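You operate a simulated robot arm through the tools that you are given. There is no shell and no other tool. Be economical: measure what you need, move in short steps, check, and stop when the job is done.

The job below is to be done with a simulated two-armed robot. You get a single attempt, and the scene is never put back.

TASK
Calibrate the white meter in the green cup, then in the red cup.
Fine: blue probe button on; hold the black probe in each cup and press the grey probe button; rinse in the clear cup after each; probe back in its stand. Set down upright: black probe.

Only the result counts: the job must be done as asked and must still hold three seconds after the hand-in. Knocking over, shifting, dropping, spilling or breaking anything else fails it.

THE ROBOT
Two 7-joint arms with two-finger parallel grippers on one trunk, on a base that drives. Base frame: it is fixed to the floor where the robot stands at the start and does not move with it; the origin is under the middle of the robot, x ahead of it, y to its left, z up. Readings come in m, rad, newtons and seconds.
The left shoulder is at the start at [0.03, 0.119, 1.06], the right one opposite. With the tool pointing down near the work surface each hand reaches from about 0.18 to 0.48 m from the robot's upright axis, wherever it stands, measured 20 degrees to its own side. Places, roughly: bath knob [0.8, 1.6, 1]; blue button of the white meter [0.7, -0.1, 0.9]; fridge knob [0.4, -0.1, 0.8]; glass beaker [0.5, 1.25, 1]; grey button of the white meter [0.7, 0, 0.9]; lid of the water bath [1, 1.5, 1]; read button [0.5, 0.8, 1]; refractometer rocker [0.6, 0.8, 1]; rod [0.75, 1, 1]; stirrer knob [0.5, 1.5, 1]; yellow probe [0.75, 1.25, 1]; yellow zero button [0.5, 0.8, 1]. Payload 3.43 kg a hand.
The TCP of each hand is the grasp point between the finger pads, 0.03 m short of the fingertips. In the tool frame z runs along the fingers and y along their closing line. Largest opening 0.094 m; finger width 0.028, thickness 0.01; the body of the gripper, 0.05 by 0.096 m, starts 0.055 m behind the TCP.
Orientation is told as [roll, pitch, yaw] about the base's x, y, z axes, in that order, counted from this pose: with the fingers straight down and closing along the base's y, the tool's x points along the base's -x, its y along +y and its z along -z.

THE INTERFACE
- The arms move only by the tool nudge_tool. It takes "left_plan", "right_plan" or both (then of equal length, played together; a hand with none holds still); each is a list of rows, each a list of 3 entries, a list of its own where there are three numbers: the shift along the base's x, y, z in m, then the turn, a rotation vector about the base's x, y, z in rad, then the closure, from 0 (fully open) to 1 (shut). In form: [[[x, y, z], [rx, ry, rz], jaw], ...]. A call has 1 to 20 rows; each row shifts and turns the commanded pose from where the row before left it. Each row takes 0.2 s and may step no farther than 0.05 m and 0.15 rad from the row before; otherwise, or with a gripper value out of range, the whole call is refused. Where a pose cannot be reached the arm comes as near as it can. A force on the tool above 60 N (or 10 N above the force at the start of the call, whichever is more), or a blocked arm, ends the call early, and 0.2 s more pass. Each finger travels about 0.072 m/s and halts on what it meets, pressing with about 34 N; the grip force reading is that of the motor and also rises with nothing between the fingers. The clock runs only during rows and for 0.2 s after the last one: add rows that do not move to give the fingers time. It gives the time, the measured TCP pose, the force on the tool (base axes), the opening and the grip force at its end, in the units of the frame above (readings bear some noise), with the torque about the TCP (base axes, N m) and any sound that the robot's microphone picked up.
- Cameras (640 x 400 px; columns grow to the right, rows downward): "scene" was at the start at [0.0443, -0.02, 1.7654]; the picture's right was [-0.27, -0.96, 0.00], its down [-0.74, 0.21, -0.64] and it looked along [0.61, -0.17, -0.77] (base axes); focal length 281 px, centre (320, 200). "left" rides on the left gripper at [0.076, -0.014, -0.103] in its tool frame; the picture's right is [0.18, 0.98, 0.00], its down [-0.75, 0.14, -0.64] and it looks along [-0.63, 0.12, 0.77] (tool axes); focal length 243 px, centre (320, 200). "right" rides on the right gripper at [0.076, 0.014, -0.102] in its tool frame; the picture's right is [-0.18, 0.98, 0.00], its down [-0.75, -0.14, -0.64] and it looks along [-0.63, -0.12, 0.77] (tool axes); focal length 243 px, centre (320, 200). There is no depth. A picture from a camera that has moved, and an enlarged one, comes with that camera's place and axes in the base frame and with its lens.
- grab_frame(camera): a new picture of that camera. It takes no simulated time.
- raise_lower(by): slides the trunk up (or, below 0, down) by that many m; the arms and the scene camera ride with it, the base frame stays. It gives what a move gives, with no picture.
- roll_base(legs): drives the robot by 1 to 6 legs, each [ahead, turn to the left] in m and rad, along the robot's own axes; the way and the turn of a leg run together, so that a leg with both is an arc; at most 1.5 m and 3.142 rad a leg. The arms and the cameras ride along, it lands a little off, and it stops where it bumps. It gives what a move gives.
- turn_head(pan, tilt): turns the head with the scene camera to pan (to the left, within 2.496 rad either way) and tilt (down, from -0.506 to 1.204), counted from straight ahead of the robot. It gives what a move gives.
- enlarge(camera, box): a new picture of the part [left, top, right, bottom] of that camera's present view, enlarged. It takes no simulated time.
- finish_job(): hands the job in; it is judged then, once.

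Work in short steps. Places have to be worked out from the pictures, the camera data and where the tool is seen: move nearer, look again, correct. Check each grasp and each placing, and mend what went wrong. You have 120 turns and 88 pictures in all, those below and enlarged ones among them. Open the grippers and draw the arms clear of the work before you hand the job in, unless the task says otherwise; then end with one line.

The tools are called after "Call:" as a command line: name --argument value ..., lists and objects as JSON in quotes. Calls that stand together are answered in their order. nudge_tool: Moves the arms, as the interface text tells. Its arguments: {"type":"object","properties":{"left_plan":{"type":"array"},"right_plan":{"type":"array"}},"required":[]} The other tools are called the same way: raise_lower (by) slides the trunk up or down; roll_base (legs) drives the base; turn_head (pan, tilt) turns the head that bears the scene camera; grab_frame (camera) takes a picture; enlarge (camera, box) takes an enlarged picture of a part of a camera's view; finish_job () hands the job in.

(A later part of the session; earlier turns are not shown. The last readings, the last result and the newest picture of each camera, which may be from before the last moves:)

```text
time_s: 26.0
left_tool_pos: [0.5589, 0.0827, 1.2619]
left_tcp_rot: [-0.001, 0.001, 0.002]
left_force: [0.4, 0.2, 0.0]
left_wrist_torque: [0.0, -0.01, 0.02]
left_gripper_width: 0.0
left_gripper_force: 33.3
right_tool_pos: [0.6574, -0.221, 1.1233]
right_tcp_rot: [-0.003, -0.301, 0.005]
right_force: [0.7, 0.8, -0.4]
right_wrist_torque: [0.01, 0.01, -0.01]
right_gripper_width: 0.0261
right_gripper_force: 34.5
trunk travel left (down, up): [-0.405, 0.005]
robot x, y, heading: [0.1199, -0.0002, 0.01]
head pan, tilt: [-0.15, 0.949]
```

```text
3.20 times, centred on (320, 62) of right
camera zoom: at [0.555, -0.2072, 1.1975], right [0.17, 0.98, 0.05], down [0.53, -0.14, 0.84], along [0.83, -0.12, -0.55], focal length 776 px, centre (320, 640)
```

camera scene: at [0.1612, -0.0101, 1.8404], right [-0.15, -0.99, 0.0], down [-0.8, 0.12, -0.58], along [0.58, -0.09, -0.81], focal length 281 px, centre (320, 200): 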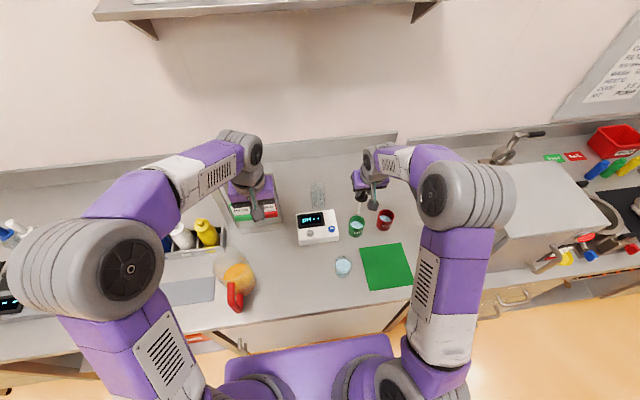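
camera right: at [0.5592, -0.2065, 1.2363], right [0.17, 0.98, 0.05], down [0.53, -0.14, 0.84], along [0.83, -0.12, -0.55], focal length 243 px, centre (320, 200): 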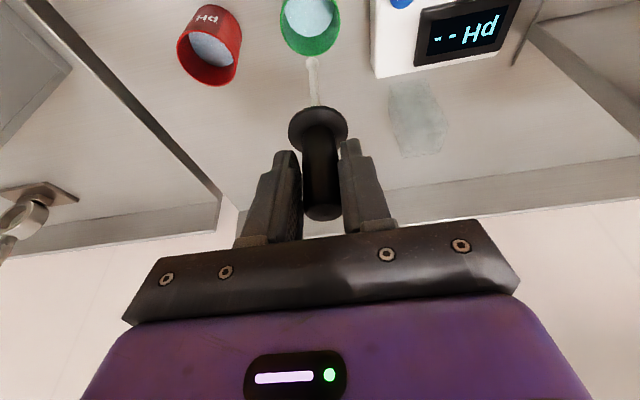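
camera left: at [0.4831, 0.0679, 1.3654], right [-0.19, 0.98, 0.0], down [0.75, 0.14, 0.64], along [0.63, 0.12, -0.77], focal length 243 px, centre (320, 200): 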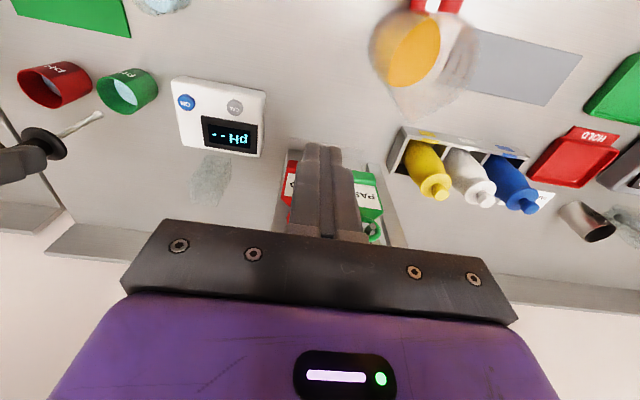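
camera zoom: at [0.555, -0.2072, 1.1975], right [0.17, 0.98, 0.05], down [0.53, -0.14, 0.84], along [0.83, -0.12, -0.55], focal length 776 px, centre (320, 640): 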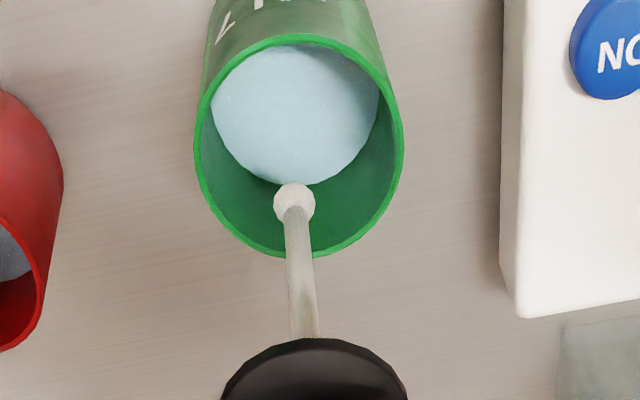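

Tip is centred over the green cup; liquid level ≈0.952. Descend 0.062 so the tip is ≈2 cm under the surface.

Call:
nudge_tool --right_plan '[[[0, 0.002, -0.015], [0, 0, 0], 1], [[0, 0, -0.015], [0, 0, 0], 1], [[0, 0, -0.015], [0, 0, 0], 1], [[0, 0, -0.012], [0, 0, 0], 1], [[0, 0, -0.005], [0, 0, 0], 1], [[0, 0, 0], [0, 0, 0], 1]]'

Call:
enlarge --camera "left" --box '[0, 40, 240, 200]'

Call:
enlarge --camera "right" --box '[220, 0, 420, 125]'

```text
time_s: 27.4
left_tool_pos: [0.5603, 0.0828, 1.261]
left_tcp_rot: [-0.001, 0.0, 0.003]
left_force: [0.0, 0.4, -0.8]
left_wrist_torque: [-0.01, -0.03, -0.01]
left_gripper_width: 0.0002
left_gripper_force: 33.0
right_tool_pos: [0.6581, -0.2185, 1.0595]
right_tcp_rot: [-0.001, -0.299, 0.004]
right_force: [0.0, 0.0, 0.0]
right_wrist_torque: [-0.02, -0.03, 0.0]
right_gripper_width: 0.0262
right_gripper_force: 34.0
trunk travel left (down, up): [-0.405, 0.005]
robot x, y, heading: [0.1213, 0.0005, -0.001]
head pan, tilt: [-0.15, 0.949]
```

```text
2.50 times, centred on (120, 120) of left
camera zoom: at [0.4836, 0.0681, 1.3653], right [-0.19, 0.98, 0.0], down [0.75, 0.14, 0.64], along [0.63, 0.12, -0.77], focal length 606 px, centre (820, 400)
```

zoom: 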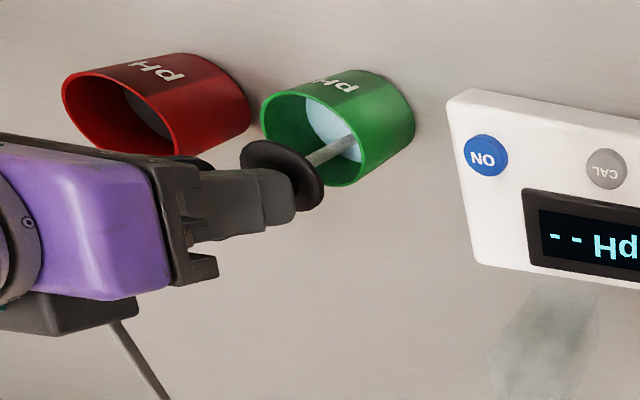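

```text
3.20 times, centred on (320, 62) of right
camera zoom: at [0.5562, -0.2039, 1.1351], right [0.17, 0.98, 0.05], down [0.53, -0.14, 0.84], along [0.83, -0.12, -0.55], focal length 776 px, centre (320, 640)
```

zoom: 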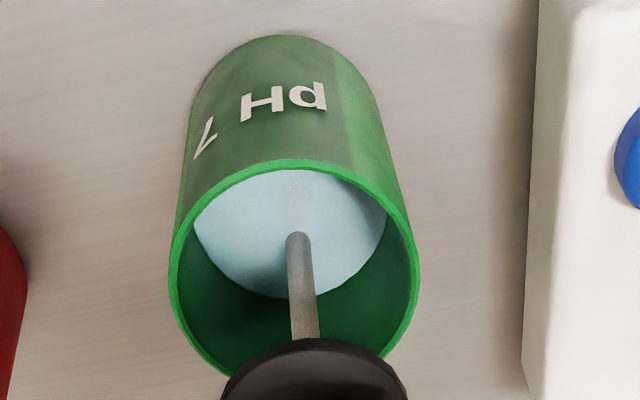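

Tip is immersed. Now the left hand moves above the grey button (0.655,-0.047), tip ~3 cm above.

Call:
nudge_tool --left_plan '[[[0.024, -0.0325, -0.02], [0, 0, 0], 1], [[0.024, -0.0325, -0.02], [0, 0, 0], 1], [[0.024, -0.0325, -0.02], [0, 0, 0], 1], [[0.023, -0.0325, -0.02], [0, 0, 0], 1], [[0, 0, -0.035], [0, 0, 0], 1], [[0, 0, -0.035], [0, 0, 0], 1], [[0, 0, -0.035], [0, 0, 0], 1], [[0, 0, -0.035], [0, 0, 0], 1], [[0, 0, -0.035], [0, 0, 0], 1], [[0, 0, 0], [0, 0, 0], 1]]'

Call:
grab_frame --camera "left"

```text
time_s: 29.6
left_tool_pos: [0.6549, -0.047, 1.0074]
left_tcp_rot: [0.001, -0.001, 0.001]
left_force: [-0.3, 0.4, 0.7]
left_wrist_torque: [-0.02, 0.01, 0.02]
left_gripper_width: 0.0001
left_gripper_force: 33.5
right_tool_pos: [0.6591, -0.2179, 1.0602]
right_tcp_rot: [-0.002, -0.3, 0.003]
right_force: [-0.4, 0.2, -1.0]
right_wrist_torque: [0.01, 0.02, -0.03]
right_gripper_width: 0.0258
right_gripper_force: 33.7
trunk travel left (down, up): [-0.405, 0.005]
robot x, y, heading: [0.116, -0.001, 0.002]
head pan, tilt: [-0.15, 0.949]
```

```text
49 pictures are left
camera left: at [0.5787, -0.0623, 1.1117], right [-0.19, 0.98, 0.0], down [0.75, 0.14, 0.64], along [0.63, 0.12, -0.77], focal length 243 px, centre (320, 200)
```

left: 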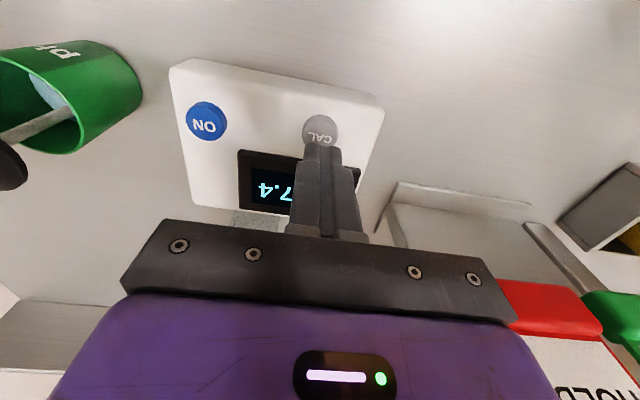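

Display reads 7.4. The finger is above CAL; press down gently.

Call:
nudge_tool --left_plan '[[[0, 0, -0.012], [0, 0, 0], 1], [[0, 0, -0.012], [0, 0, 0], 1], [[0, 0, -0.005], [0, 0, 0], 1], [[0, 0, -0.004], [0, 0, 0], 1], [[0, 0, -0.0045], [0, 0, 0], 1], [[0, 0, 0], [0, 0, 0], 1]]'

Call:
grab_frame --camera "left"

```text
time_s: 31.0
left_tool_pos: [0.6557, -0.0462, 0.9714]
left_tcp_rot: [-0.004, -0.008, 0.004]
left_force: [0.7, -1.6, 22.5]
left_wrist_torque: [-0.04, 0.06, 0.04]
left_gripper_width: 0.0
left_gripper_force: 33.1
right_tool_pos: [0.6574, -0.2188, 1.061]
right_tcp_rot: [0.0, -0.302, 0.003]
right_force: [-0.8, -1.1, -0.2]
right_wrist_torque: [0.01, 0.0, 0.05]
right_gripper_width: 0.026
right_gripper_force: 34.0
trunk travel left (down, up): [-0.405, 0.005]
robot x, y, heading: [0.1165, -0.0018, 0.003]
head pan, tilt: [-0.15, 0.949]
heard: click
```

```text
48 pictures are left
camera left: at [0.5781, -0.0615, 1.0757], right [-0.19, 0.98, 0.0], down [0.75, 0.15, 0.65], along [0.64, 0.12, -0.76], focal length 243 px, centre (320, 200)
```

left: 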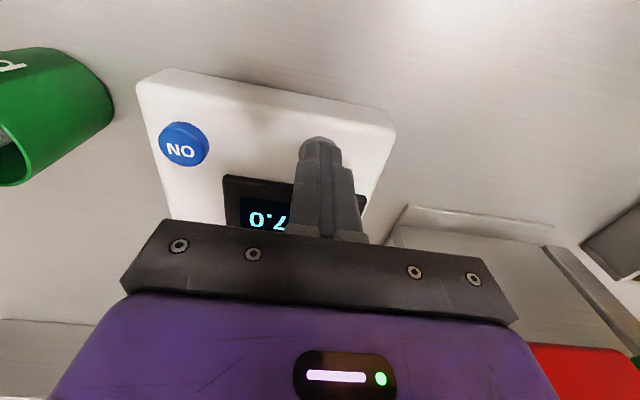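

Clicked; display 7.0. Retract the left hand the way it came.

Call:
nudge_tool --left_plan '[[[0, 0, 0.015], [0, 0, 0], 1], [[0, 0, 0.035], [0, 0, 0], 1], [[0, 0, 0.035], [0, 0, 0], 1], [[0, 0, 0.035], [0, 0, 0], 1], [[0, 0.01, 0.035], [0, 0, 0], 1], [[-0.024, 0.04, 0.025], [0, 0, 0], 1], [[-0.024, 0.04, 0.025], [0, 0, 0], 1], [[-0.024, 0.04, 0.025], [0, 0, 0], 1], [[-0.023, 0.03, 0.025], [0, 0, 0], 1], [[0, 0, 0], [0, 0, 0], 1]]'

Call:
nudge_tool --right_plan '[[[0, 0, 0.015], [0, 0, 0], 1], [[0, 0, 0.02], [0, 0, 0], 1], [[0, 0, 0.02], [0, 0, 0], 1], [[0, 0, 0.02], [0, 0, 0], 1], [[0, 0, 0.02], [0, 0, 0], 1], [[0, 0, 0], [0, 0, 0], 1]]'

Call:
grab_frame --camera "scene"

```text
refused: row 6 steps farther than a row can; nothing moved
```

```text
time_s: 32.4
left_tool_pos: [0.6547, -0.0458, 0.9722]
left_tcp_rot: [-0.002, -0.006, 0.003]
left_force: [5.7, -4.2, 26.1]
left_wrist_torque: [-0.11, -0.08, 0.0]
left_gripper_width: 0.0
left_gripper_force: 33.1
right_tool_pos: [0.6575, -0.2168, 1.1573]
right_tcp_rot: [0.001, -0.3, 0.003]
right_force: [0.3, 0.7, -0.2]
right_wrist_torque: [0.02, 0.03, 0.01]
right_gripper_width: 0.0259
right_gripper_force: 33.5
trunk travel left (down, up): [-0.405, 0.005]
robot x, y, heading: [0.1219, -0.0003, 0.008]
head pan, tilt: [-0.15, 0.949]
```

```text
47 pictures are left
camera scene: at [0.1603, -0.0104, 1.8405], right [-0.15, -0.99, 0.0], down [-0.8, 0.12, -0.58], along [0.58, -0.09, -0.81], focal length 281 px, centre (320, 200)
```

scene: 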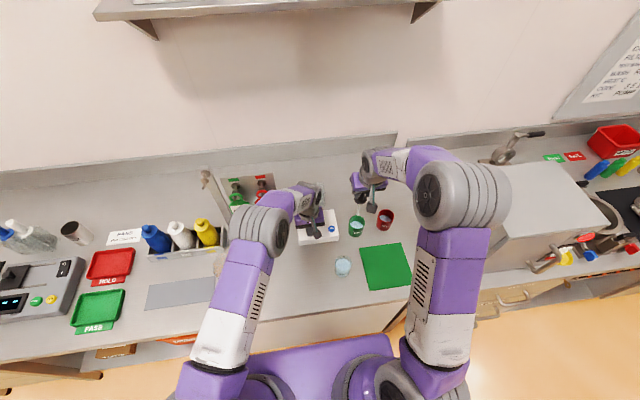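

The left move was refused (step too long); redo it with shorter steps.

Call:
nudge_tool --left_plan '[[[0, 0, 0.015], [0, 0, 0], 1], [[0, 0, 0.035], [0, 0, 0], 1], [[0, 0, 0.035], [0, 0, 0], 1], [[0, 0, 0.035], [0, 0, 0], 1], [[0, 0.01, 0.035], [0, 0, 0], 1], [[-0.024, 0.03, 0.025], [0, 0, 0], 1], [[-0.024, 0.03, 0.025], [0, 0, 0], 1], [[-0.024, 0.03, 0.025], [0, 0, 0], 1], [[-0.023, 0.03, 0.025], [0, 0, 0], 1], [[0, 0, 0], [0, 0, 0], 1]]'

Call:
grab_frame --camera "left"

Call:
enlarge --camera "scene" --box '[260, 170, 420, 300]'

```text
time_s: 34.6
left_tool_pos: [0.5603, 0.0809, 1.2274]
left_tcp_rot: [0.0, 0.002, 0.004]
left_force: [-0.9, 0.2, 0.0]
left_wrist_torque: [0.05, -0.01, 0.01]
left_gripper_width: 0.0
left_gripper_force: 33.7
right_tool_pos: [0.6584, -0.218, 1.1552]
right_tcp_rot: [-0.001, -0.3, 0.004]
right_force: [-0.5, -0.8, 0.1]
right_wrist_torque: [0.0, 0.02, -0.03]
right_gripper_width: 0.0256
right_gripper_force: 33.8
trunk travel left (down, up): [-0.405, 0.005]
robot x, y, heading: [0.1191, -0.0004, -0.0]
head pan, tilt: [-0.15, 0.949]
```

```text
46 pictures are left
camera left: at [0.4839, 0.0657, 1.3314], right [-0.19, 0.98, 0.0], down [0.75, 0.14, 0.64], along [0.63, 0.12, -0.77], focal length 243 px, centre (320, 200)
```

left: 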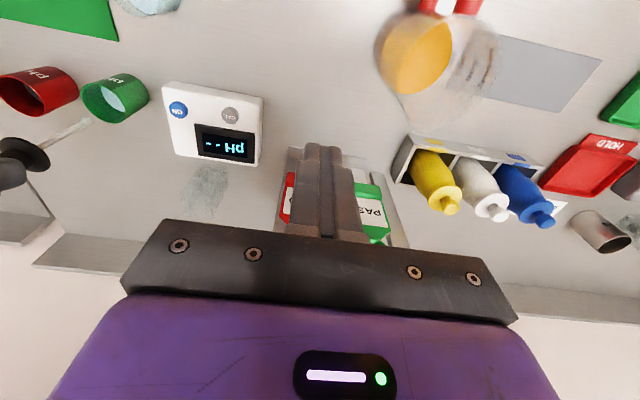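

```text
3.08 times, centred on (340, 235) of scene
camera zoom: at [0.1634, -0.0111, 1.8403], right [-0.15, -0.99, 0.0], down [-0.8, 0.12, -0.58], along [0.58, -0.08, -0.81], focal length 864 px, centre (258, 92)
```

zoom: 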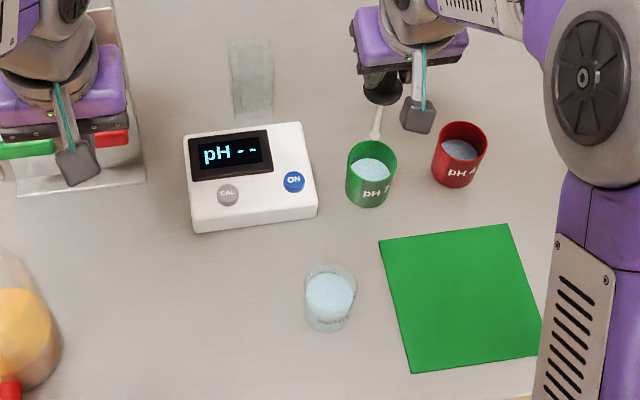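

Display back to pH --, green cup done. Clear cup ≈(0.515,-0.142). Move the probe above it at the same height.

Call:
nudge_tool --right_plan '[[[-0.029, 0.015, 0], [0, 0, 0], 1], [[-0.029, 0.015, 0], [0, 0, 0], 1], [[-0.029, 0.015, 0], [0, 0, 0], 1], [[-0.029, 0.015, 0], [0, 0, 0], 1], [[-0.028, 0.015, 0], [0, 0, 0], 1], [[0, 0, 0], [0, 0, 0], 1]]'

Call:
enlarge --camera "right" --box '[200, 0, 440, 150]'

Call:
enlarge --camera "scene" --box '[260, 170, 420, 300]'

```text
time_s: 36.0
left_tool_pos: [0.5598, 0.0812, 1.2278]
left_tcp_rot: [0.001, 0.0, 0.004]
left_force: [-0.4, -0.4, 0.0]
left_wrist_torque: [0.0, 0.03, 0.03]
left_gripper_width: 0.0
left_gripper_force: 33.0
right_tool_pos: [0.5129, -0.1425, 1.1557]
right_tcp_rot: [0.0, -0.299, 0.002]
right_force: [0.0, -0.3, -0.8]
right_wrist_torque: [0.02, 0.01, 0.0]
right_gripper_width: 0.0258
right_gripper_force: 33.7
trunk travel left (down, up): [-0.405, 0.005]
robot x, y, heading: [0.121, -0.0002, 0.005]
head pan, tilt: [-0.15, 0.949]
```

```text
2.67 times, centred on (320, 75) of right
camera zoom: at [0.4114, -0.1277, 1.2311], right [0.17, 0.98, 0.05], down [0.53, -0.14, 0.84], along [0.83, -0.12, -0.55], focal length 647 px, centre (320, 533)
```

zoom: 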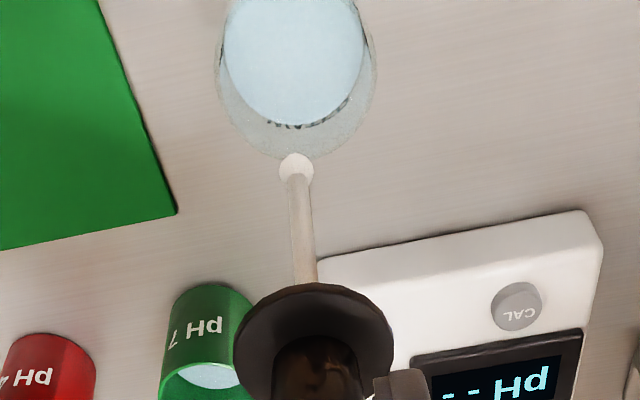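

```text
3.08 times, centred on (340, 235) of scene
camera zoom: at [0.1628, -0.0104, 1.8404], right [-0.15, -0.99, 0.0], down [-0.8, 0.12, -0.58], along [0.58, -0.09, -0.81], focal length 864 px, centre (258, 92)
```

zoom: 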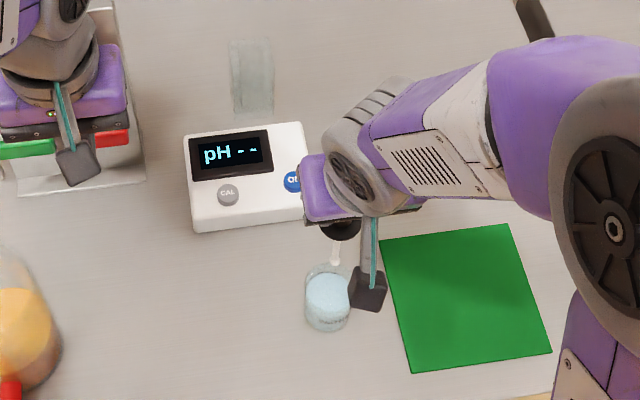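

Tip (0.515,-0.143) is over the clear cup's centre (0.513,-0.141). Descend to rinse.

Call:
nudge_tool --right_plan '[[[-0.001, 0.002, -0.02], [0, 0, 0], 1], [[0, 0, -0.02], [0, 0, 0], 1], [[0, 0, -0.02], [0, 0, 0], 1], [[0, 0, -0.02], [0, 0, 0], 1], [[0, 0, -0.012], [0, 0, 0], 1], [[0, 0, -0.004], [0, 0, 0], 1], [[0, 0, 0], [0, 0, 0], 1]]'

Call:
enlarge --camera "right" --box '[200, 0, 440, 150]'

```text
time_s: 37.6
left_tool_pos: [0.5595, 0.0815, 1.2277]
left_tcp_rot: [0.0, 0.0, 0.004]
left_force: [0.2, -0.1, 0.5]
left_wrist_torque: [0.01, -0.02, 0.02]
left_gripper_width: 0.0
left_gripper_force: 32.7
right_tool_pos: [0.5123, -0.1426, 1.0588]
right_tcp_rot: [-0.001, -0.301, 0.003]
right_force: [-0.2, -0.6, 0.1]
right_wrist_torque: [0.0, 0.0, 0.0]
right_gripper_width: 0.0258
right_gripper_force: 34.0
trunk travel left (down, up): [-0.405, 0.005]
robot x, y, heading: [0.1214, -0.003, 0.005]
head pan, tilt: [-0.15, 0.949]
```

```text
2.67 times, centred on (320, 75) of right
camera zoom: at [0.4106, -0.1271, 1.1346], right [0.17, 0.98, 0.05], down [0.53, -0.14, 0.84], along [0.83, -0.12, -0.55], focal length 647 px, centre (320, 533)
```

zoom: 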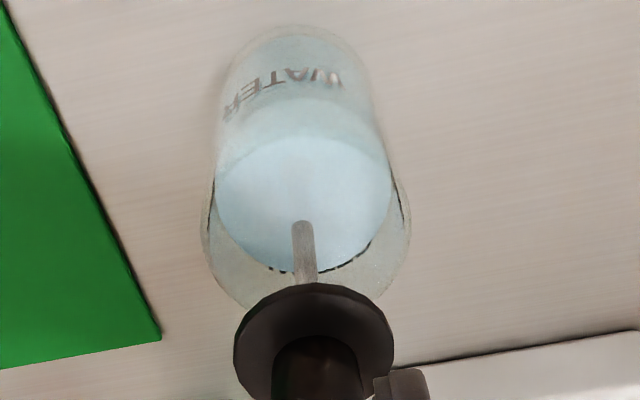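

Tip is in water. Dwell 1.4 s, lift, and move over the red cup (≈0.667,-0.326).

Call:
nudge_tool --right_plan '[[[0, 0, 0], [0, 0, 0], 1], [[0, 0, 0], [0, 0, 0], 1], [[0, 0, 0], [0, 0, 0], 1], [[0, 0, 0], [0, 0, 0], 1], [[0, 0, 0], [0, 0, 0], 1], [[0, 0, 0], [0, 0, 0], 1], [[0, 0, 0.02], [0, 0, 0], 1], [[0, 0, 0.02], [0, 0, 0], 1], [[0, 0, 0.02], [0, 0, 0], 1], [[0, 0, 0.02], [0, 0, 0], 1], [[0, 0, 0.02], [0, 0, 0], 1], [[0.026, -0.0306, 0], [0, 0, 0], 1], [[0.026, -0.0306, 0], [0, 0, 0], 1], [[0.026, -0.0306, 0], [0, 0, 0], 1], [[0.026, -0.0306, 0], [0, 0, 0], 1], [[0.026, -0.0306, 0], [0, 0, 0], 1], [[0.025, -0.0306, 0], [0, 0, 0], 1], [[0, 0, 0], [0, 0, 0], 1]]'

Call:
enlarge --camera "right" --box '[200, 0, 440, 150]'

```text
time_s: 41.4
left_tool_pos: [0.5582, 0.0812, 1.23]
left_tcp_rot: [0.001, 0.001, 0.005]
left_force: [0.4, -0.7, 0.5]
left_wrist_torque: [0.0, 0.01, 0.0]
left_gripper_width: 0.0001
left_gripper_force: 33.4
right_tool_pos: [0.6663, -0.3223, 1.1573]
right_tcp_rot: [0.0, -0.301, 0.002]
right_force: [-0.8, -0.6, -0.3]
right_wrist_torque: [-0.02, 0.0, 0.04]
right_gripper_width: 0.0256
right_gripper_force: 34.4
trunk travel left (down, up): [-0.405, 0.005]
robot x, y, heading: [0.1179, 0.0007, 0.002]
head pan, tilt: [-0.15, 0.949]
```

```text
2.67 times, centred on (320, 75) of right
camera zoom: at [0.5648, -0.3085, 1.2335], right [0.17, 0.98, 0.05], down [0.53, -0.14, 0.84], along [0.83, -0.12, -0.55], focal length 647 px, centre (320, 533)
```

zoom: 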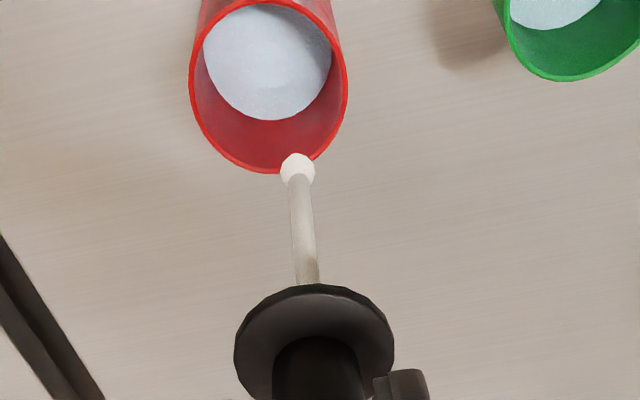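

Red centre ≈(0.668,-0.332); tip ≈(0.669,-0.3235). Shift -8.5 mm in y and descend.

Call:
nudge_tool --right_plan '[[[-0.001, -0.0085, 0], [0, 0, 0], 1], [[0, 0, -0.02], [0, 0, 0], 1], [[0, 0, -0.02], [0, 0, 0], 1], [[0, 0, -0.02], [0, 0, 0], 1], [[0, 0, -0.02], [0, 0, 0], 1], [[0, 0, -0.012], [0, 0, 0], 1], [[0, 0, -0.005], [0, 0, 0], 1], [[0, 0, 0], [0, 0, 0], 1]]'

Call:
enlarge --camera "right" --box '[200, 0, 440, 150]'

Call:
enlarge --camera "scene" --box '[260, 170, 420, 300]'

```text
time_s: 43.2
left_tool_pos: [0.5587, 0.0813, 1.2277]
left_tcp_rot: [0.0, 0.0, 0.005]
left_force: [-0.2, 0.0, -0.3]
left_wrist_torque: [0.01, 0.01, 0.04]
left_gripper_width: 0.0
left_gripper_force: 33.0
right_tool_pos: [0.6676, -0.3324, 1.061]
right_tcp_rot: [0.001, -0.3, 0.002]
right_force: [-0.6, 0.5, -0.1]
right_wrist_torque: [0.0, 0.0, -0.02]
right_gripper_width: 0.0258
right_gripper_force: 33.9
trunk travel left (down, up): [-0.405, 0.005]
robot x, y, heading: [0.1191, -0.0029, 0.007]
head pan, tilt: [-0.15, 0.949]
```

```text
2.67 times, centred on (320, 75) of right
camera zoom: at [0.5652, -0.3182, 1.1361], right [0.17, 0.98, 0.05], down [0.53, -0.14, 0.84], along [0.83, -0.12, -0.55], focal length 647 px, centre (320, 533)
```

zoom: 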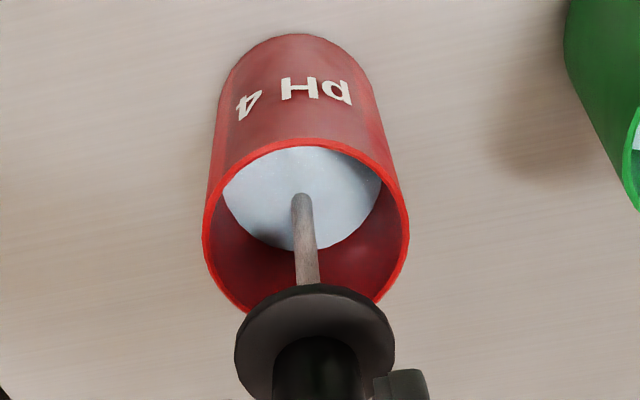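

```text
3.08 times, centred on (340, 235) of scene
camera zoom: at [0.1621, -0.01, 1.8404], right [-0.15, -0.99, 0.0], down [-0.8, 0.12, -0.58], along [0.58, -0.09, -0.81], focal length 864 px, centre (258, 92)
```

zoom: 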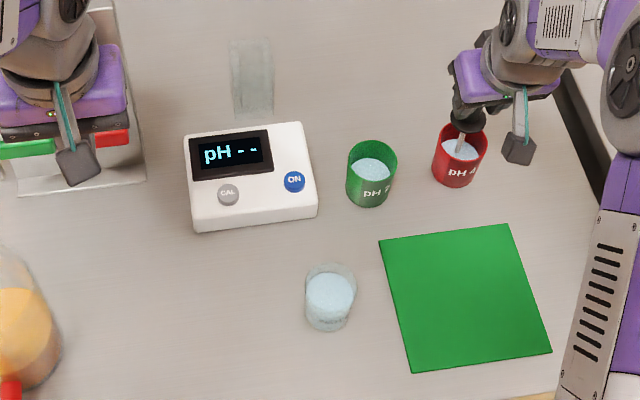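

In the liquid. Left hand goes back above CAL.

Call:
nudge_tool --left_plan '[[[0.024, -0.032, -0.015], [0, 0, 0], 1], [[0.024, -0.032, -0.015], [0, 0, 0], 1], [[0.024, -0.032, -0.015], [0, 0, 0], 1], [[0.024, -0.032, -0.015], [0, 0, 0], 1], [[0, 0, -0.035], [0, 0, 0], 1], [[0, 0, -0.035], [0, 0, 0], 1], [[0, 0, -0.035], [0, 0, 0], 1], [[0, 0, -0.035], [0, 0, 0], 1], [[0, 0, -0.02], [0, 0, 0], 1], [[0, 0, 0], [0, 0, 0], 1]]'

Call:
grab_frame --camera "left"

```text
time_s: 45.4
left_tool_pos: [0.6566, -0.0442, 1.0033]
left_tcp_rot: [-0.001, 0.0, 0.003]
left_force: [0.1, -0.3, 0.7]
left_wrist_torque: [0.02, -0.02, 0.01]
left_gripper_width: 0.0
left_gripper_force: 32.5
right_tool_pos: [0.6678, -0.3324, 1.0618]
right_tcp_rot: [-0.001, -0.3, 0.002]
right_force: [0.2, 1.0, -0.8]
right_wrist_torque: [-0.01, 0.01, 0.0]
right_gripper_width: 0.026
right_gripper_force: 33.9
trunk travel left (down, up): [-0.405, 0.005]
robot x, y, heading: [0.1178, -0.0014, 0.0]
head pan, tilt: [-0.15, 0.949]
```

```text
38 pictures are left
camera left: at [0.5811, -0.0594, 1.1071], right [-0.19, 0.98, 0.0], down [0.75, 0.14, 0.64], along [0.63, 0.12, -0.77], focal length 243 px, centre (320, 200)
```

left: 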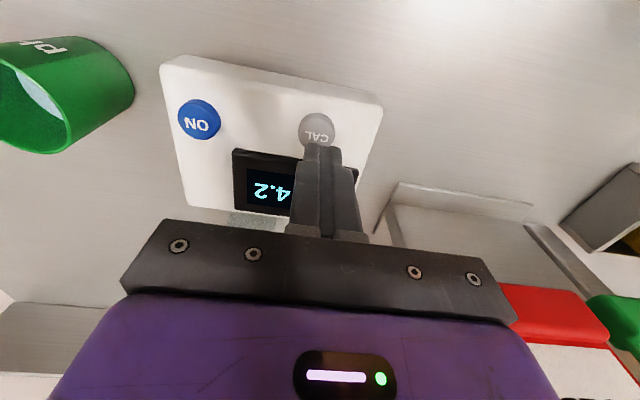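

Reads 4.2. Align slightly (-2 mm y) and press CAL.

Call:
nudge_tool --left_plan '[[[-0.001, -0.002, -0.01], [0, 0, 0], 1], [[0, 0, -0.01], [0, 0, 0], 1], [[0, 0, -0.006], [0, 0, 0], 1], [[0, 0, -0.004], [0, 0, 0], 1], [[0, 0, -0.004], [0, 0, 0], 1], [[0, 0, 0], [0, 0, 0], 1]]'

Call:
grab_frame --camera "left"

```text
time_s: 46.8
left_tool_pos: [0.6544, -0.0456, 0.973]
left_tcp_rot: [-0.001, -0.007, 0.003]
left_force: [-1.1, 3.8, 23.5]
left_wrist_torque: [0.14, 0.1, -0.07]
left_gripper_width: 0.0001
left_gripper_force: 32.8
right_tool_pos: [0.6663, -0.3327, 1.0622]
right_tcp_rot: [-0.002, -0.302, 0.003]
right_force: [1.0, 0.8, -0.7]
right_wrist_torque: [0.0, 0.02, -0.03]
right_gripper_width: 0.0257
right_gripper_force: 34.3
trunk travel left (down, up): [-0.405, 0.005]
robot x, y, heading: [0.1205, -0.0017, 0.0]
head pan, tilt: [-0.15, 0.949]
heard: click
```

```text
37 pictures are left
camera left: at [0.5784, -0.0604, 1.0757], right [-0.19, 0.98, 0.0], down [0.75, 0.15, 0.65], along [0.64, 0.12, -0.76], focal length 243 px, centre (320, 200)
```

left: 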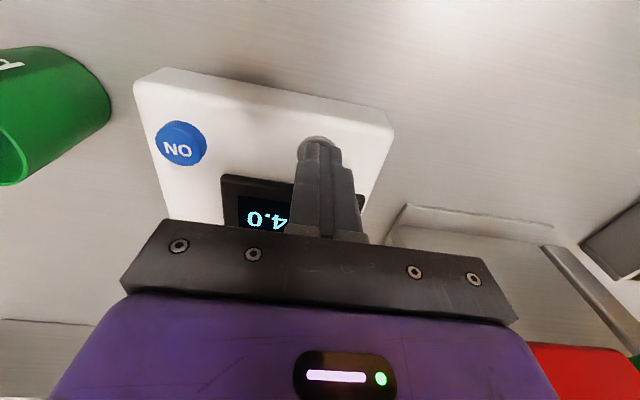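

Click and 4.0: calibrated. Retract the left hand, then lift the probe from the red cup and go over the clear cup.

Call:
nudge_tool --left_plan '[[[0, 0, 0.015], [0, 0, 0], 1], [[0, 0, 0.035], [0, 0, 0], 1], [[0, 0, 0.035], [0, 0, 0], 1], [[0, 0, 0.035], [0, 0, 0], 1], [[0, 0.01, 0.035], [0, 0, 0], 1], [[-0.024, 0.03, 0.025], [0, 0, 0], 1], [[-0.024, 0.03, 0.025], [0, 0, 0], 1], [[-0.024, 0.03, 0.025], [0, 0, 0], 1], [[-0.023, 0.03, 0.025], [0, 0, 0], 1], [[0, 0, 0], [0, 0, 0], 1]]'

Call:
nudge_tool --right_plan '[[[0, 0, 0.02], [0, 0, 0], 1], [[0, 0, 0.02], [0, 0, 0], 1], [[0, 0, 0.02], [0, 0, 0], 1], [[0, 0, 0.02], [0, 0, 0], 1], [[0, 0, 0.018], [0, 0, 0], 1], [[-0.026, 0.032, 0], [0, 0, 0], 1], [[-0.026, 0.032, 0], [0, 0, 0], 1], [[-0.026, 0.032, 0], [0, 0, 0], 1], [[-0.026, 0.032, 0], [0, 0, 0], 1], [[-0.026, 0.032, 0], [0, 0, 0], 1], [[-0.025, 0.031, 0], [0, 0, 0], 1], [[0, 0, 0], [0, 0, 0], 1]]'

Call:
enlarge --camera "right" --box '[200, 0, 440, 150]'

```text
time_s: 49.0
left_tool_pos: [0.5611, 0.0798, 1.2254]
left_tcp_rot: [0.0, 0.002, 0.004]
left_force: [-0.4, -0.1, 0.0]
left_wrist_torque: [0.03, 0.02, 0.02]
left_gripper_width: 0.0
left_gripper_force: 32.7
right_tool_pos: [0.6673, -0.3338, 1.0599]
right_tcp_rot: [-0.001, -0.3, 0.003]
right_force: [0.2, -0.2, -0.5]
right_wrist_torque: [-0.01, -0.02, 0.0]
right_gripper_width: 0.0258
right_gripper_force: 33.5
trunk travel left (down, up): [-0.405, 0.005]
robot x, y, heading: [0.1193, -0.0031, 0.003]
head pan, tilt: [-0.15, 0.949]
heard: click
```

```text
time_s: 51.6
left_tool_pos: [0.5609, 0.0791, 1.2239]
left_tcp_rot: [0.002, 0.0, 0.004]
left_force: [-0.5, -0.6, 0.1]
left_wrist_torque: [0.01, -0.01, 0.02]
left_gripper_width: 0.0
left_gripper_force: 32.8
right_tool_pos: [0.5124, -0.1429, 1.1598]
right_tcp_rot: [0.0, -0.301, 0.0]
right_force: [-0.1, 0.3, -0.1]
right_wrist_torque: [-0.02, 0.01, -0.02]
right_gripper_width: 0.0258
right_gripper_force: 34.3
trunk travel left (down, up): [-0.405, 0.005]
robot x, y, heading: [0.1199, -0.001, 0.002]
head pan, tilt: [-0.15, 0.949]
```

```text
2.67 times, centred on (320, 75) of right
camera zoom: at [0.4111, -0.1283, 1.2344], right [0.17, 0.98, 0.05], down [0.53, -0.14, 0.84], along [0.83, -0.12, -0.55], focal length 647 px, centre (320, 533)
```

zoom: 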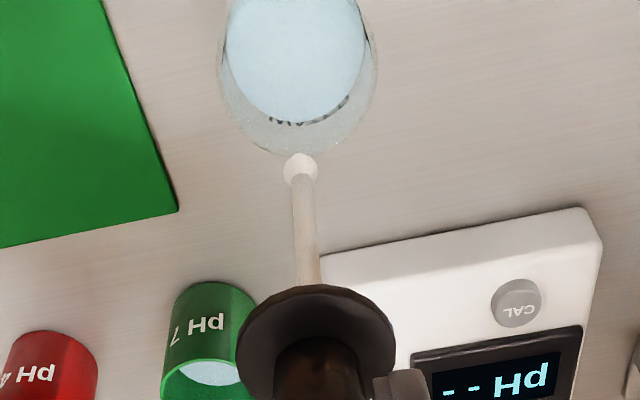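

Same alignment as before. Descend, dwell 1.4 s, and lift again.

Call:
nudge_tool --right_plan '[[[-0.001, 0.002, -0.02], [0, 0, 0], 1], [[0, 0, -0.02], [0, 0, 0], 1], [[0, 0, -0.02], [0, 0, 0], 1], [[0, 0, -0.02], [0, 0, 0], 1], [[0, 0, -0.014], [0, 0, 0], 1], [[0, 0, -0.006], [0, 0, 0], 1], [[0, 0, 0], [0, 0, 0], 1], [[0, 0, 0], [0, 0, 0], 1], [[0, 0, 0], [0, 0, 0], 1], [[0, 0, 0], [0, 0, 0], 1], [[0, 0, 0], [0, 0, 0], 1], [[0, 0, 0], [0, 0, 0], 1], [[0, 0, 0], [0, 0, 0], 1]]'

Call:
enlarge --camera "right" --box '[200, 0, 440, 150]'

```text
time_s: 54.4
left_tool_pos: [0.56, 0.0799, 1.2245]
left_tcp_rot: [0.001, 0.001, 0.003]
left_force: [0.6, 1.1, -0.9]
left_wrist_torque: [0.0, -0.02, 0.03]
left_gripper_width: 0.0
left_gripper_force: 33.0
right_tool_pos: [0.5125, -0.1398, 1.0612]
right_tcp_rot: [0.0, -0.299, 0.002]
right_force: [-0.2, -0.3, -0.7]
right_wrist_torque: [-0.01, 0.03, 0.0]
right_gripper_width: 0.0257
right_gripper_force: 34.0
trunk travel left (down, up): [-0.405, 0.005]
robot x, y, heading: [0.1185, -0.0009, -0.002]
head pan, tilt: [-0.15, 0.949]
```

```text
2.67 times, centred on (320, 75) of right
camera zoom: at [0.4097, -0.1253, 1.1361], right [0.17, 0.98, 0.05], down [0.53, -0.14, 0.84], along [0.83, -0.12, -0.55], focal length 647 px, centre (320, 533)
```

zoom: 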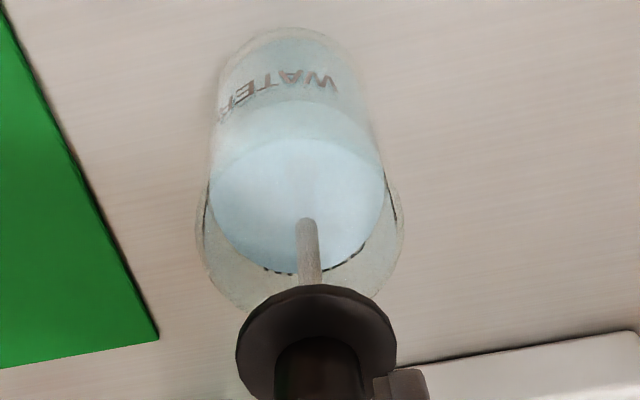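

Rinsed. Lift to z≈1.195 and carry over the stand (0.798,-0.0965).

Call:
nudge_tool --right_plan '[[[0, 0, 0.02], [0, 0, 0], 1], [[0, 0, 0.025], [0, 0, 0], 1], [[0, 0, 0.03], [0, 0, 0], 1], [[0, 0, 0.03], [0, 0, 0], 1], [[0, 0, 0.03], [0, 0, 0], 1], [[0.036, 0.0055, 0], [0, 0, 0], 1], [[0.036, 0.0055, 0], [0, 0, 0], 1], [[0.036, 0.0055, 0], [0, 0, 0], 1], [[0.036, 0.0055, 0], [0, 0, 0], 1], [[0.036, 0.0055, 0], [0, 0, 0], 1], [[0.036, 0.0055, 0], [0, 0, 0], 1], [[0.036, 0.0055, 0], [0, 0, 0], 1], [[0.034, 0.005, 0], [0, 0, 0], 1], [[0, 0, 0], [0, 0, 0], 1], [[0, 0, 0], [0, 0, 0], 1]]'

Call:
enlarge --camera "right" --box '[220, 0, 420, 200]'

Call:
enlarge --camera "scene" --box '[260, 120, 420, 250]'

```text
time_s: 57.6
left_tool_pos: [0.5594, 0.0799, 1.2242]
left_tcp_rot: [-0.001, 0.0, 0.003]
left_force: [0.4, 0.5, 0.3]
left_wrist_torque: [0.02, 0.02, 0.0]
left_gripper_width: 0.0
left_gripper_force: 33.2
right_tool_pos: [0.7956, -0.0982, 1.1959]
right_tcp_rot: [0.001, -0.299, 0.002]
right_force: [0.8, 0.3, -0.3]
right_wrist_torque: [0.03, 0.0, 0.03]
right_gripper_width: 0.0258
right_gripper_force: 33.5
trunk travel left (down, up): [-0.405, 0.005]
robot x, y, heading: [0.1196, 0.0002, 0.005]
head pan, tilt: [-0.15, 0.949]
```

```text
2.00 times, centred on (320, 100) of right
camera zoom: at [0.6933, -0.0829, 1.2713], right [0.17, 0.98, 0.05], down [0.53, -0.14, 0.84], along [0.83, -0.12, -0.55], focal length 485 px, centre (320, 400)
```

zoom: 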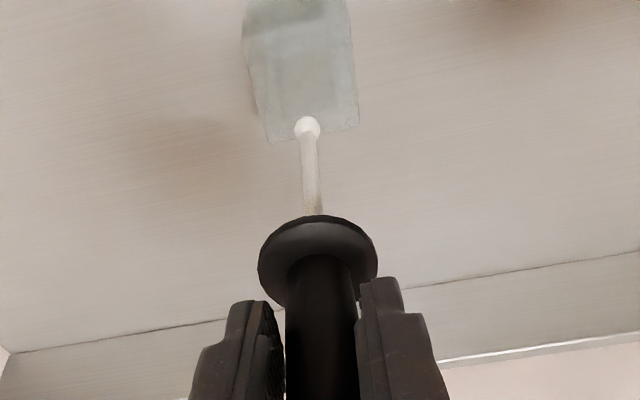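

```text
3.08 times, centred on (340, 185) of scene
camera zoom: at [0.1625, -0.0099, 1.8404], right [-0.15, -0.99, 0.0], down [-0.8, 0.12, -0.58], along [0.58, -0.09, -0.81], focal length 864 px, centre (258, 246)
```

zoom: 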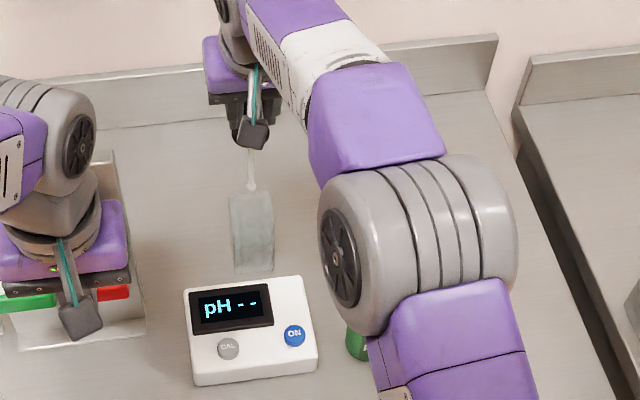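

Tip has shifted only ~1.5 mm relative to the hand; compensate (+2.5 mm x) and descend to just above the bore to check.

Call:
nudge_tool --right_plan '[[[0.0025, 0, -0.015], [0, 0, 0], 1], [[0, 0, -0.015], [0, 0, 0], 1], [[0, 0, 0], [0, 0, 0], 1], [[0, 0, 0], [0, 0, 0], 1]]'

Call:
enlarge --camera "right" --box '[270, 0, 370, 110]'

Call:
enlarge --camera "scene" --box '[290, 150, 350, 210]'

```text
time_s: 58.6
left_tool_pos: [0.5611, 0.0796, 1.2242]
left_tcp_rot: [-0.001, 0.001, 0.004]
left_force: [0.1, -0.4, -0.9]
left_wrist_torque: [0.02, -0.02, -0.01]
left_gripper_width: 0.0
left_gripper_force: 32.5
right_tool_pos: [0.7968, -0.0973, 1.1655]
right_tcp_rot: [0.001, -0.301, 0.004]
right_force: [0.1, 0.9, -0.1]
right_wrist_torque: [0.03, 0.04, 0.01]
right_gripper_width: 0.0257
right_gripper_force: 33.8
trunk travel left (down, up): [-0.405, 0.005]
robot x, y, heading: [0.1228, 0.0025, -0.001]
head pan, tilt: [-0.15, 0.949]
```

```text
3.64 times, centred on (320, 55) of right
camera zoom: at [0.6955, -0.082, 1.2409], right [0.17, 0.98, 0.05], down [0.53, -0.14, 0.84], along [0.83, -0.12, -0.55], focal length 882 px, centre (320, 727)
```

zoom: 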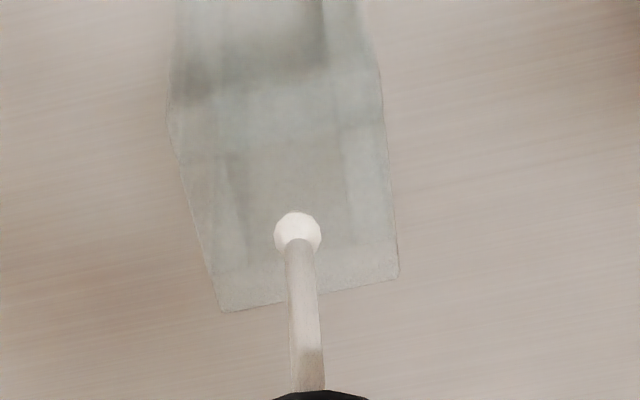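

```text
6.67 times, centred on (320, 180) of scene
camera zoom: at [0.1622, -0.01, 1.8404], right [-0.15, -0.99, 0.0], down [-0.8, 0.12, -0.58], along [0.58, -0.09, -0.81], focal length 1872 px, centre (320, 333)
```

zoom: 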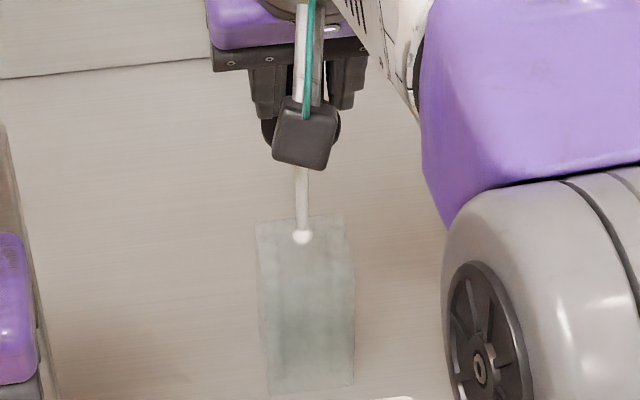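

Comparing with the extraction picture, the hand is ~2 mm short in x and tip ~1 mm high in y. Correct and descend slowly, watching force.

Call:
nudge_tool --right_plan '[[[0.002, -0.001, 0], [0, 0, 0], 1], [[0, 0, -0.008], [0, 0, 0], 1], [[0, 0, -0.008], [0, 0, 0], 1], [[0, 0, -0.006], [0, 0, 0], 1], [[0, 0, 0], [0, 0, 0], 1]]'

Call:
enlarge --camera "right" --box '[270, 0, 370, 110]'

Call:
enlarge --camera "scene" --box '[290, 150, 350, 210]'

```text
time_s: 59.8
left_tool_pos: [0.5602, 0.0815, 1.2242]
left_tcp_rot: [-0.001, 0.0, 0.003]
left_force: [-0.4, 0.1, 0.5]
left_wrist_torque: [-0.05, -0.04, 0.02]
left_gripper_width: 0.0001
left_gripper_force: 32.9
right_tool_pos: [0.8019, -0.0982, 1.1437]
right_tcp_rot: [-0.003, -0.301, 0.003]
right_force: [-0.3, 0.2, 0.3]
right_wrist_torque: [0.04, -0.01, 0.02]
right_gripper_width: 0.026
right_gripper_force: 33.8
trunk travel left (down, up): [-0.405, 0.005]
robot x, y, heading: [0.1193, 0.0001, 0.001]
head pan, tilt: [-0.15, 0.949]
```

```text
3.64 times, centred on (320, 55) of right
camera zoom: at [0.7004, -0.0834, 1.2186], right [0.17, 0.98, 0.05], down [0.53, -0.14, 0.84], along [0.83, -0.12, -0.55], focal length 882 px, centre (320, 727)
```

zoom: 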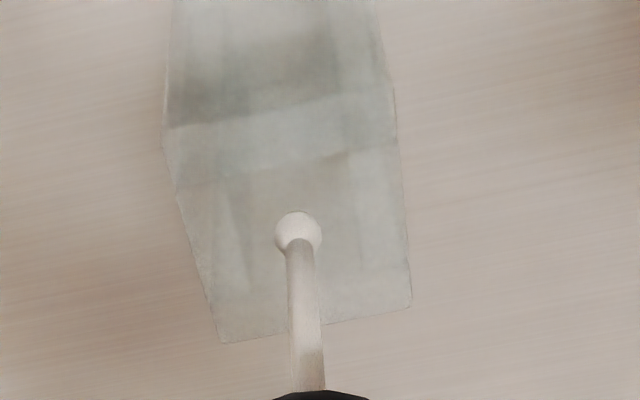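

```text
6.67 times, centred on (320, 180) of scene
camera zoom: at [0.162, -0.0099, 1.8404], right [-0.15, -0.99, 0.0], down [-0.8, 0.12, -0.58], along [0.58, -0.09, -0.81], focal length 1872 px, centre (320, 333)
```

zoom: 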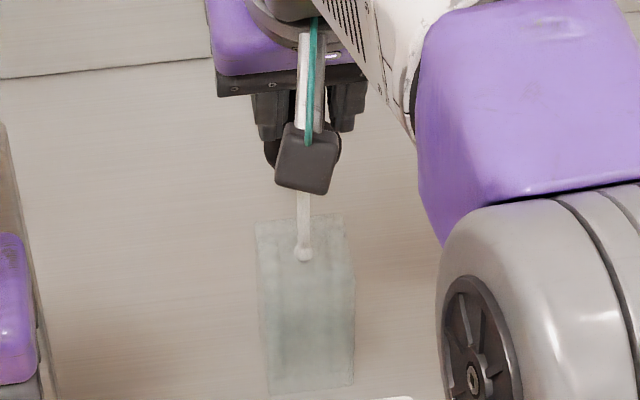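

Both pictures indicate the hand is now ~3.5 mm too far in x. Raise a bit, correct back, and re-descend to the same height.

Call:
nudge_tool --right_plan '[[[0, 0, 0.008], [0, 0, 0], 1], [[-0.0035, 0, 0], [0, 0, 0], 1], [[0, 0, 0], [0, 0, 0], 1], [[0, 0, 0], [0, 0, 0], 1]]'

Call:
enlarge --camera "right" --box '[220, 0, 420, 200]'

Call:
enlarge --camera "scene" --box '[260, 120, 380, 220]'

```text
time_s: 60.8
left_tool_pos: [0.5609, 0.0799, 1.2242]
left_tcp_rot: [-0.001, -0.001, 0.002]
left_force: [-0.2, 0.4, 0.0]
left_wrist_torque: [0.0, 0.0, -0.01]
left_gripper_width: 0.0002
left_gripper_force: 33.0
right_tool_pos: [0.7984, -0.0978, 1.1532]
right_tcp_rot: [0.0, -0.299, 0.003]
right_force: [-0.5, 0.1, -0.9]
right_wrist_torque: [0.01, 0.0, 0.01]
right_gripper_width: 0.0257
right_gripper_force: 34.7
trunk travel left (down, up): [-0.405, 0.005]
robot x, y, heading: [0.1182, 0.002, 0.005]
head pan, tilt: [-0.15, 0.949]
```

```text
2.00 times, centred on (320, 100) of right
camera zoom: at [0.6958, -0.0824, 1.2277], right [0.17, 0.98, 0.05], down [0.53, -0.14, 0.84], along [0.83, -0.12, -0.55], focal length 485 px, centre (320, 400)
```

zoom: 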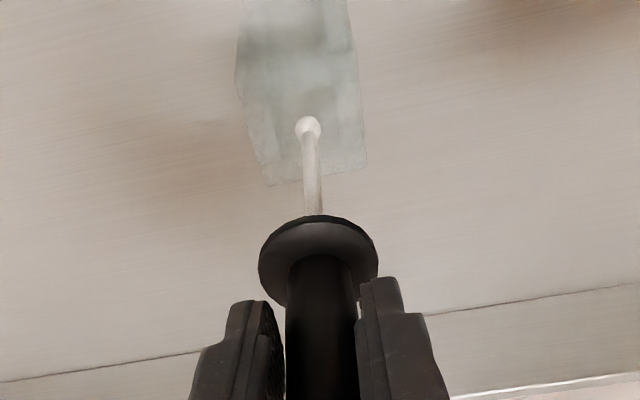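

```text
4.00 times, centred on (320, 170) of scene
camera zoom: at [0.162, -0.0099, 1.8404], right [-0.15, -0.99, 0.0], down [-0.8, 0.12, -0.58], along [0.58, -0.09, -0.81], focal length 1123 px, centre (320, 320)
```

zoom: 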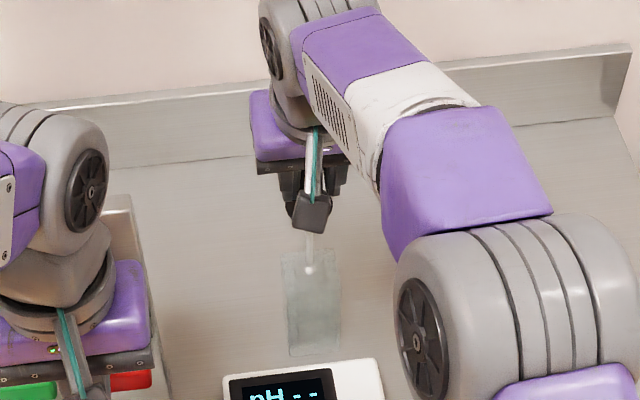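

Nearly identical to the extraction view (within ~1 mm). Descend 4 cm slowly, checking force.

Call:
nudge_tool --right_plan '[[[0.0005, 0, -0.008], [0, 0, 0], 1], [[0, 0, -0.008], [0, 0, 0], 1], [[0, 0, -0.008], [0, 0, 0], 1], [[0, 0, -0.008], [0, 0, 0], 1], [[0, 0, -0.008], [0, 0, 0], 1], [[0, 0, 0], [0, 0, 0], 1]]'

Call:
enlarge --camera "right" --box '[220, 0, 420, 200]'

```text
time_s: 62.2
left_tool_pos: [0.5602, 0.0808, 1.2243]
left_tcp_rot: [-0.001, -0.001, 0.005]
left_force: [-1.1, -1.0, 0.5]
left_wrist_torque: [-0.01, -0.02, 0.0]
left_gripper_width: 0.0001
left_gripper_force: 32.8
right_tool_pos: [0.7972, -0.0973, 1.1119]
right_tcp_rot: [0.001, -0.299, 0.003]
right_force: [-0.6, 1.0, -0.6]
right_wrist_torque: [-0.03, -0.02, -0.01]
right_gripper_width: 0.0257
right_gripper_force: 33.8
trunk travel left (down, up): [-0.405, 0.005]
robot x, y, heading: [0.116, 0.0035, -0.003]
head pan, tilt: [-0.15, 0.949]
```

```text
2.00 times, centred on (320, 100) of right
camera zoom: at [0.6961, -0.083, 1.1858], right [0.17, 0.98, 0.05], down [0.53, -0.14, 0.84], along [0.83, -0.12, -0.55], focal length 485 px, centre (320, 400)
```

zoom: 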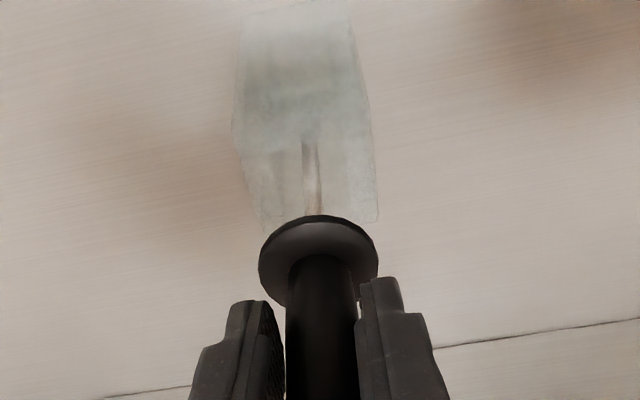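

In the bore with no force. Continue down another ~4.6 cm.

Call:
nudge_tool --right_plan '[[[0, 0, -0.01], [0, 0, 0], 1], [[0, 0, -0.01], [0, 0, 0], 1], [[0, 0, -0.01], [0, 0, 0], 1], [[0, 0, -0.008], [0, 0, 0], 1], [[0, 0, -0.005], [0, 0, 0], 1], [[0, 0, -0.003], [0, 0, 0], 1], [[0, 0, 0], [0, 0, 0], 1]]'

Call:
enlarge --camera "right" --box '[240, 90, 400, 260]'

```text
time_s: 63.8
left_tool_pos: [0.5619, 0.0797, 1.2239]
left_tcp_rot: [-0.001, 0.0, 0.004]
left_force: [-1.0, -0.6, 0.6]
left_wrist_torque: [0.0, 0.02, 0.03]
left_gripper_width: 0.0
left_gripper_force: 32.9
right_tool_pos: [0.7982, -0.0972, 1.0639]
right_tcp_rot: [0.002, -0.299, 0.003]
right_force: [-0.1, 0.0, -0.4]
right_wrist_torque: [0.0, 0.0, 0.03]
right_gripper_width: 0.0257
right_gripper_force: 34.2
trunk travel left (down, up): [-0.405, 0.005]
robot x, y, heading: [0.1163, -0.0008, 0.001]
head pan, tilt: [-0.15, 0.949]
```

```text
2.35 times, centred on (320, 175) of right
camera zoom: at [0.6963, -0.0837, 1.1393], right [0.17, 0.98, 0.05], down [0.53, -0.14, 0.84], along [0.83, -0.12, -0.55], focal length 571 px, centre (320, 259)
```

zoom: 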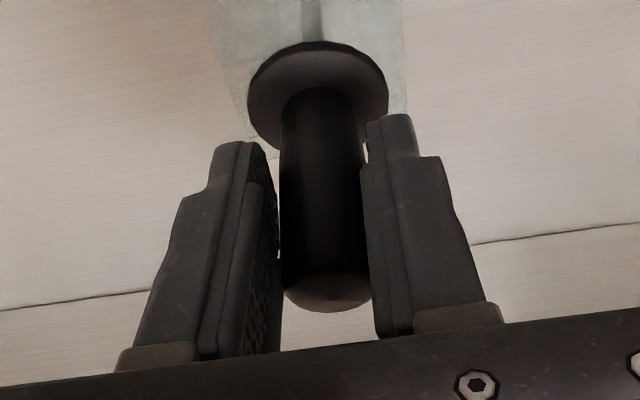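

No contact yet; feel down in 1.5 mm steps.

Call:
nudge_tool --right_plan '[[[0, 0, -0.0015], [0, 0, 0], 1], [[0, 0, -0.0015], [0, 0, 0], 1], [[0, 0, 0], [0, 0, 0], 1]]'

```text
time_s: 64.6
left_tool_pos: [0.5598, 0.081, 1.2242]
left_tcp_rot: [0.001, 0.0, 0.003]
left_force: [-0.3, -0.6, -0.5]
left_wrist_torque: [0.0, -0.02, 0.02]
left_gripper_width: 0.0003
left_gripper_force: 32.9
right_tool_pos: [0.7979, -0.0978, 1.0614]
right_tcp_rot: [0.001, -0.301, 0.003]
right_force: [-0.8, -0.1, -0.7]
right_wrist_torque: [0.02, 0.05, -0.02]
right_gripper_width: 0.0256
right_gripper_force: 33.9
trunk travel left (down, up): [-0.405, 0.005]
robot x, y, heading: [0.1196, -0.0018, 0.0]
head pan, tilt: [-0.15, 0.949]
```

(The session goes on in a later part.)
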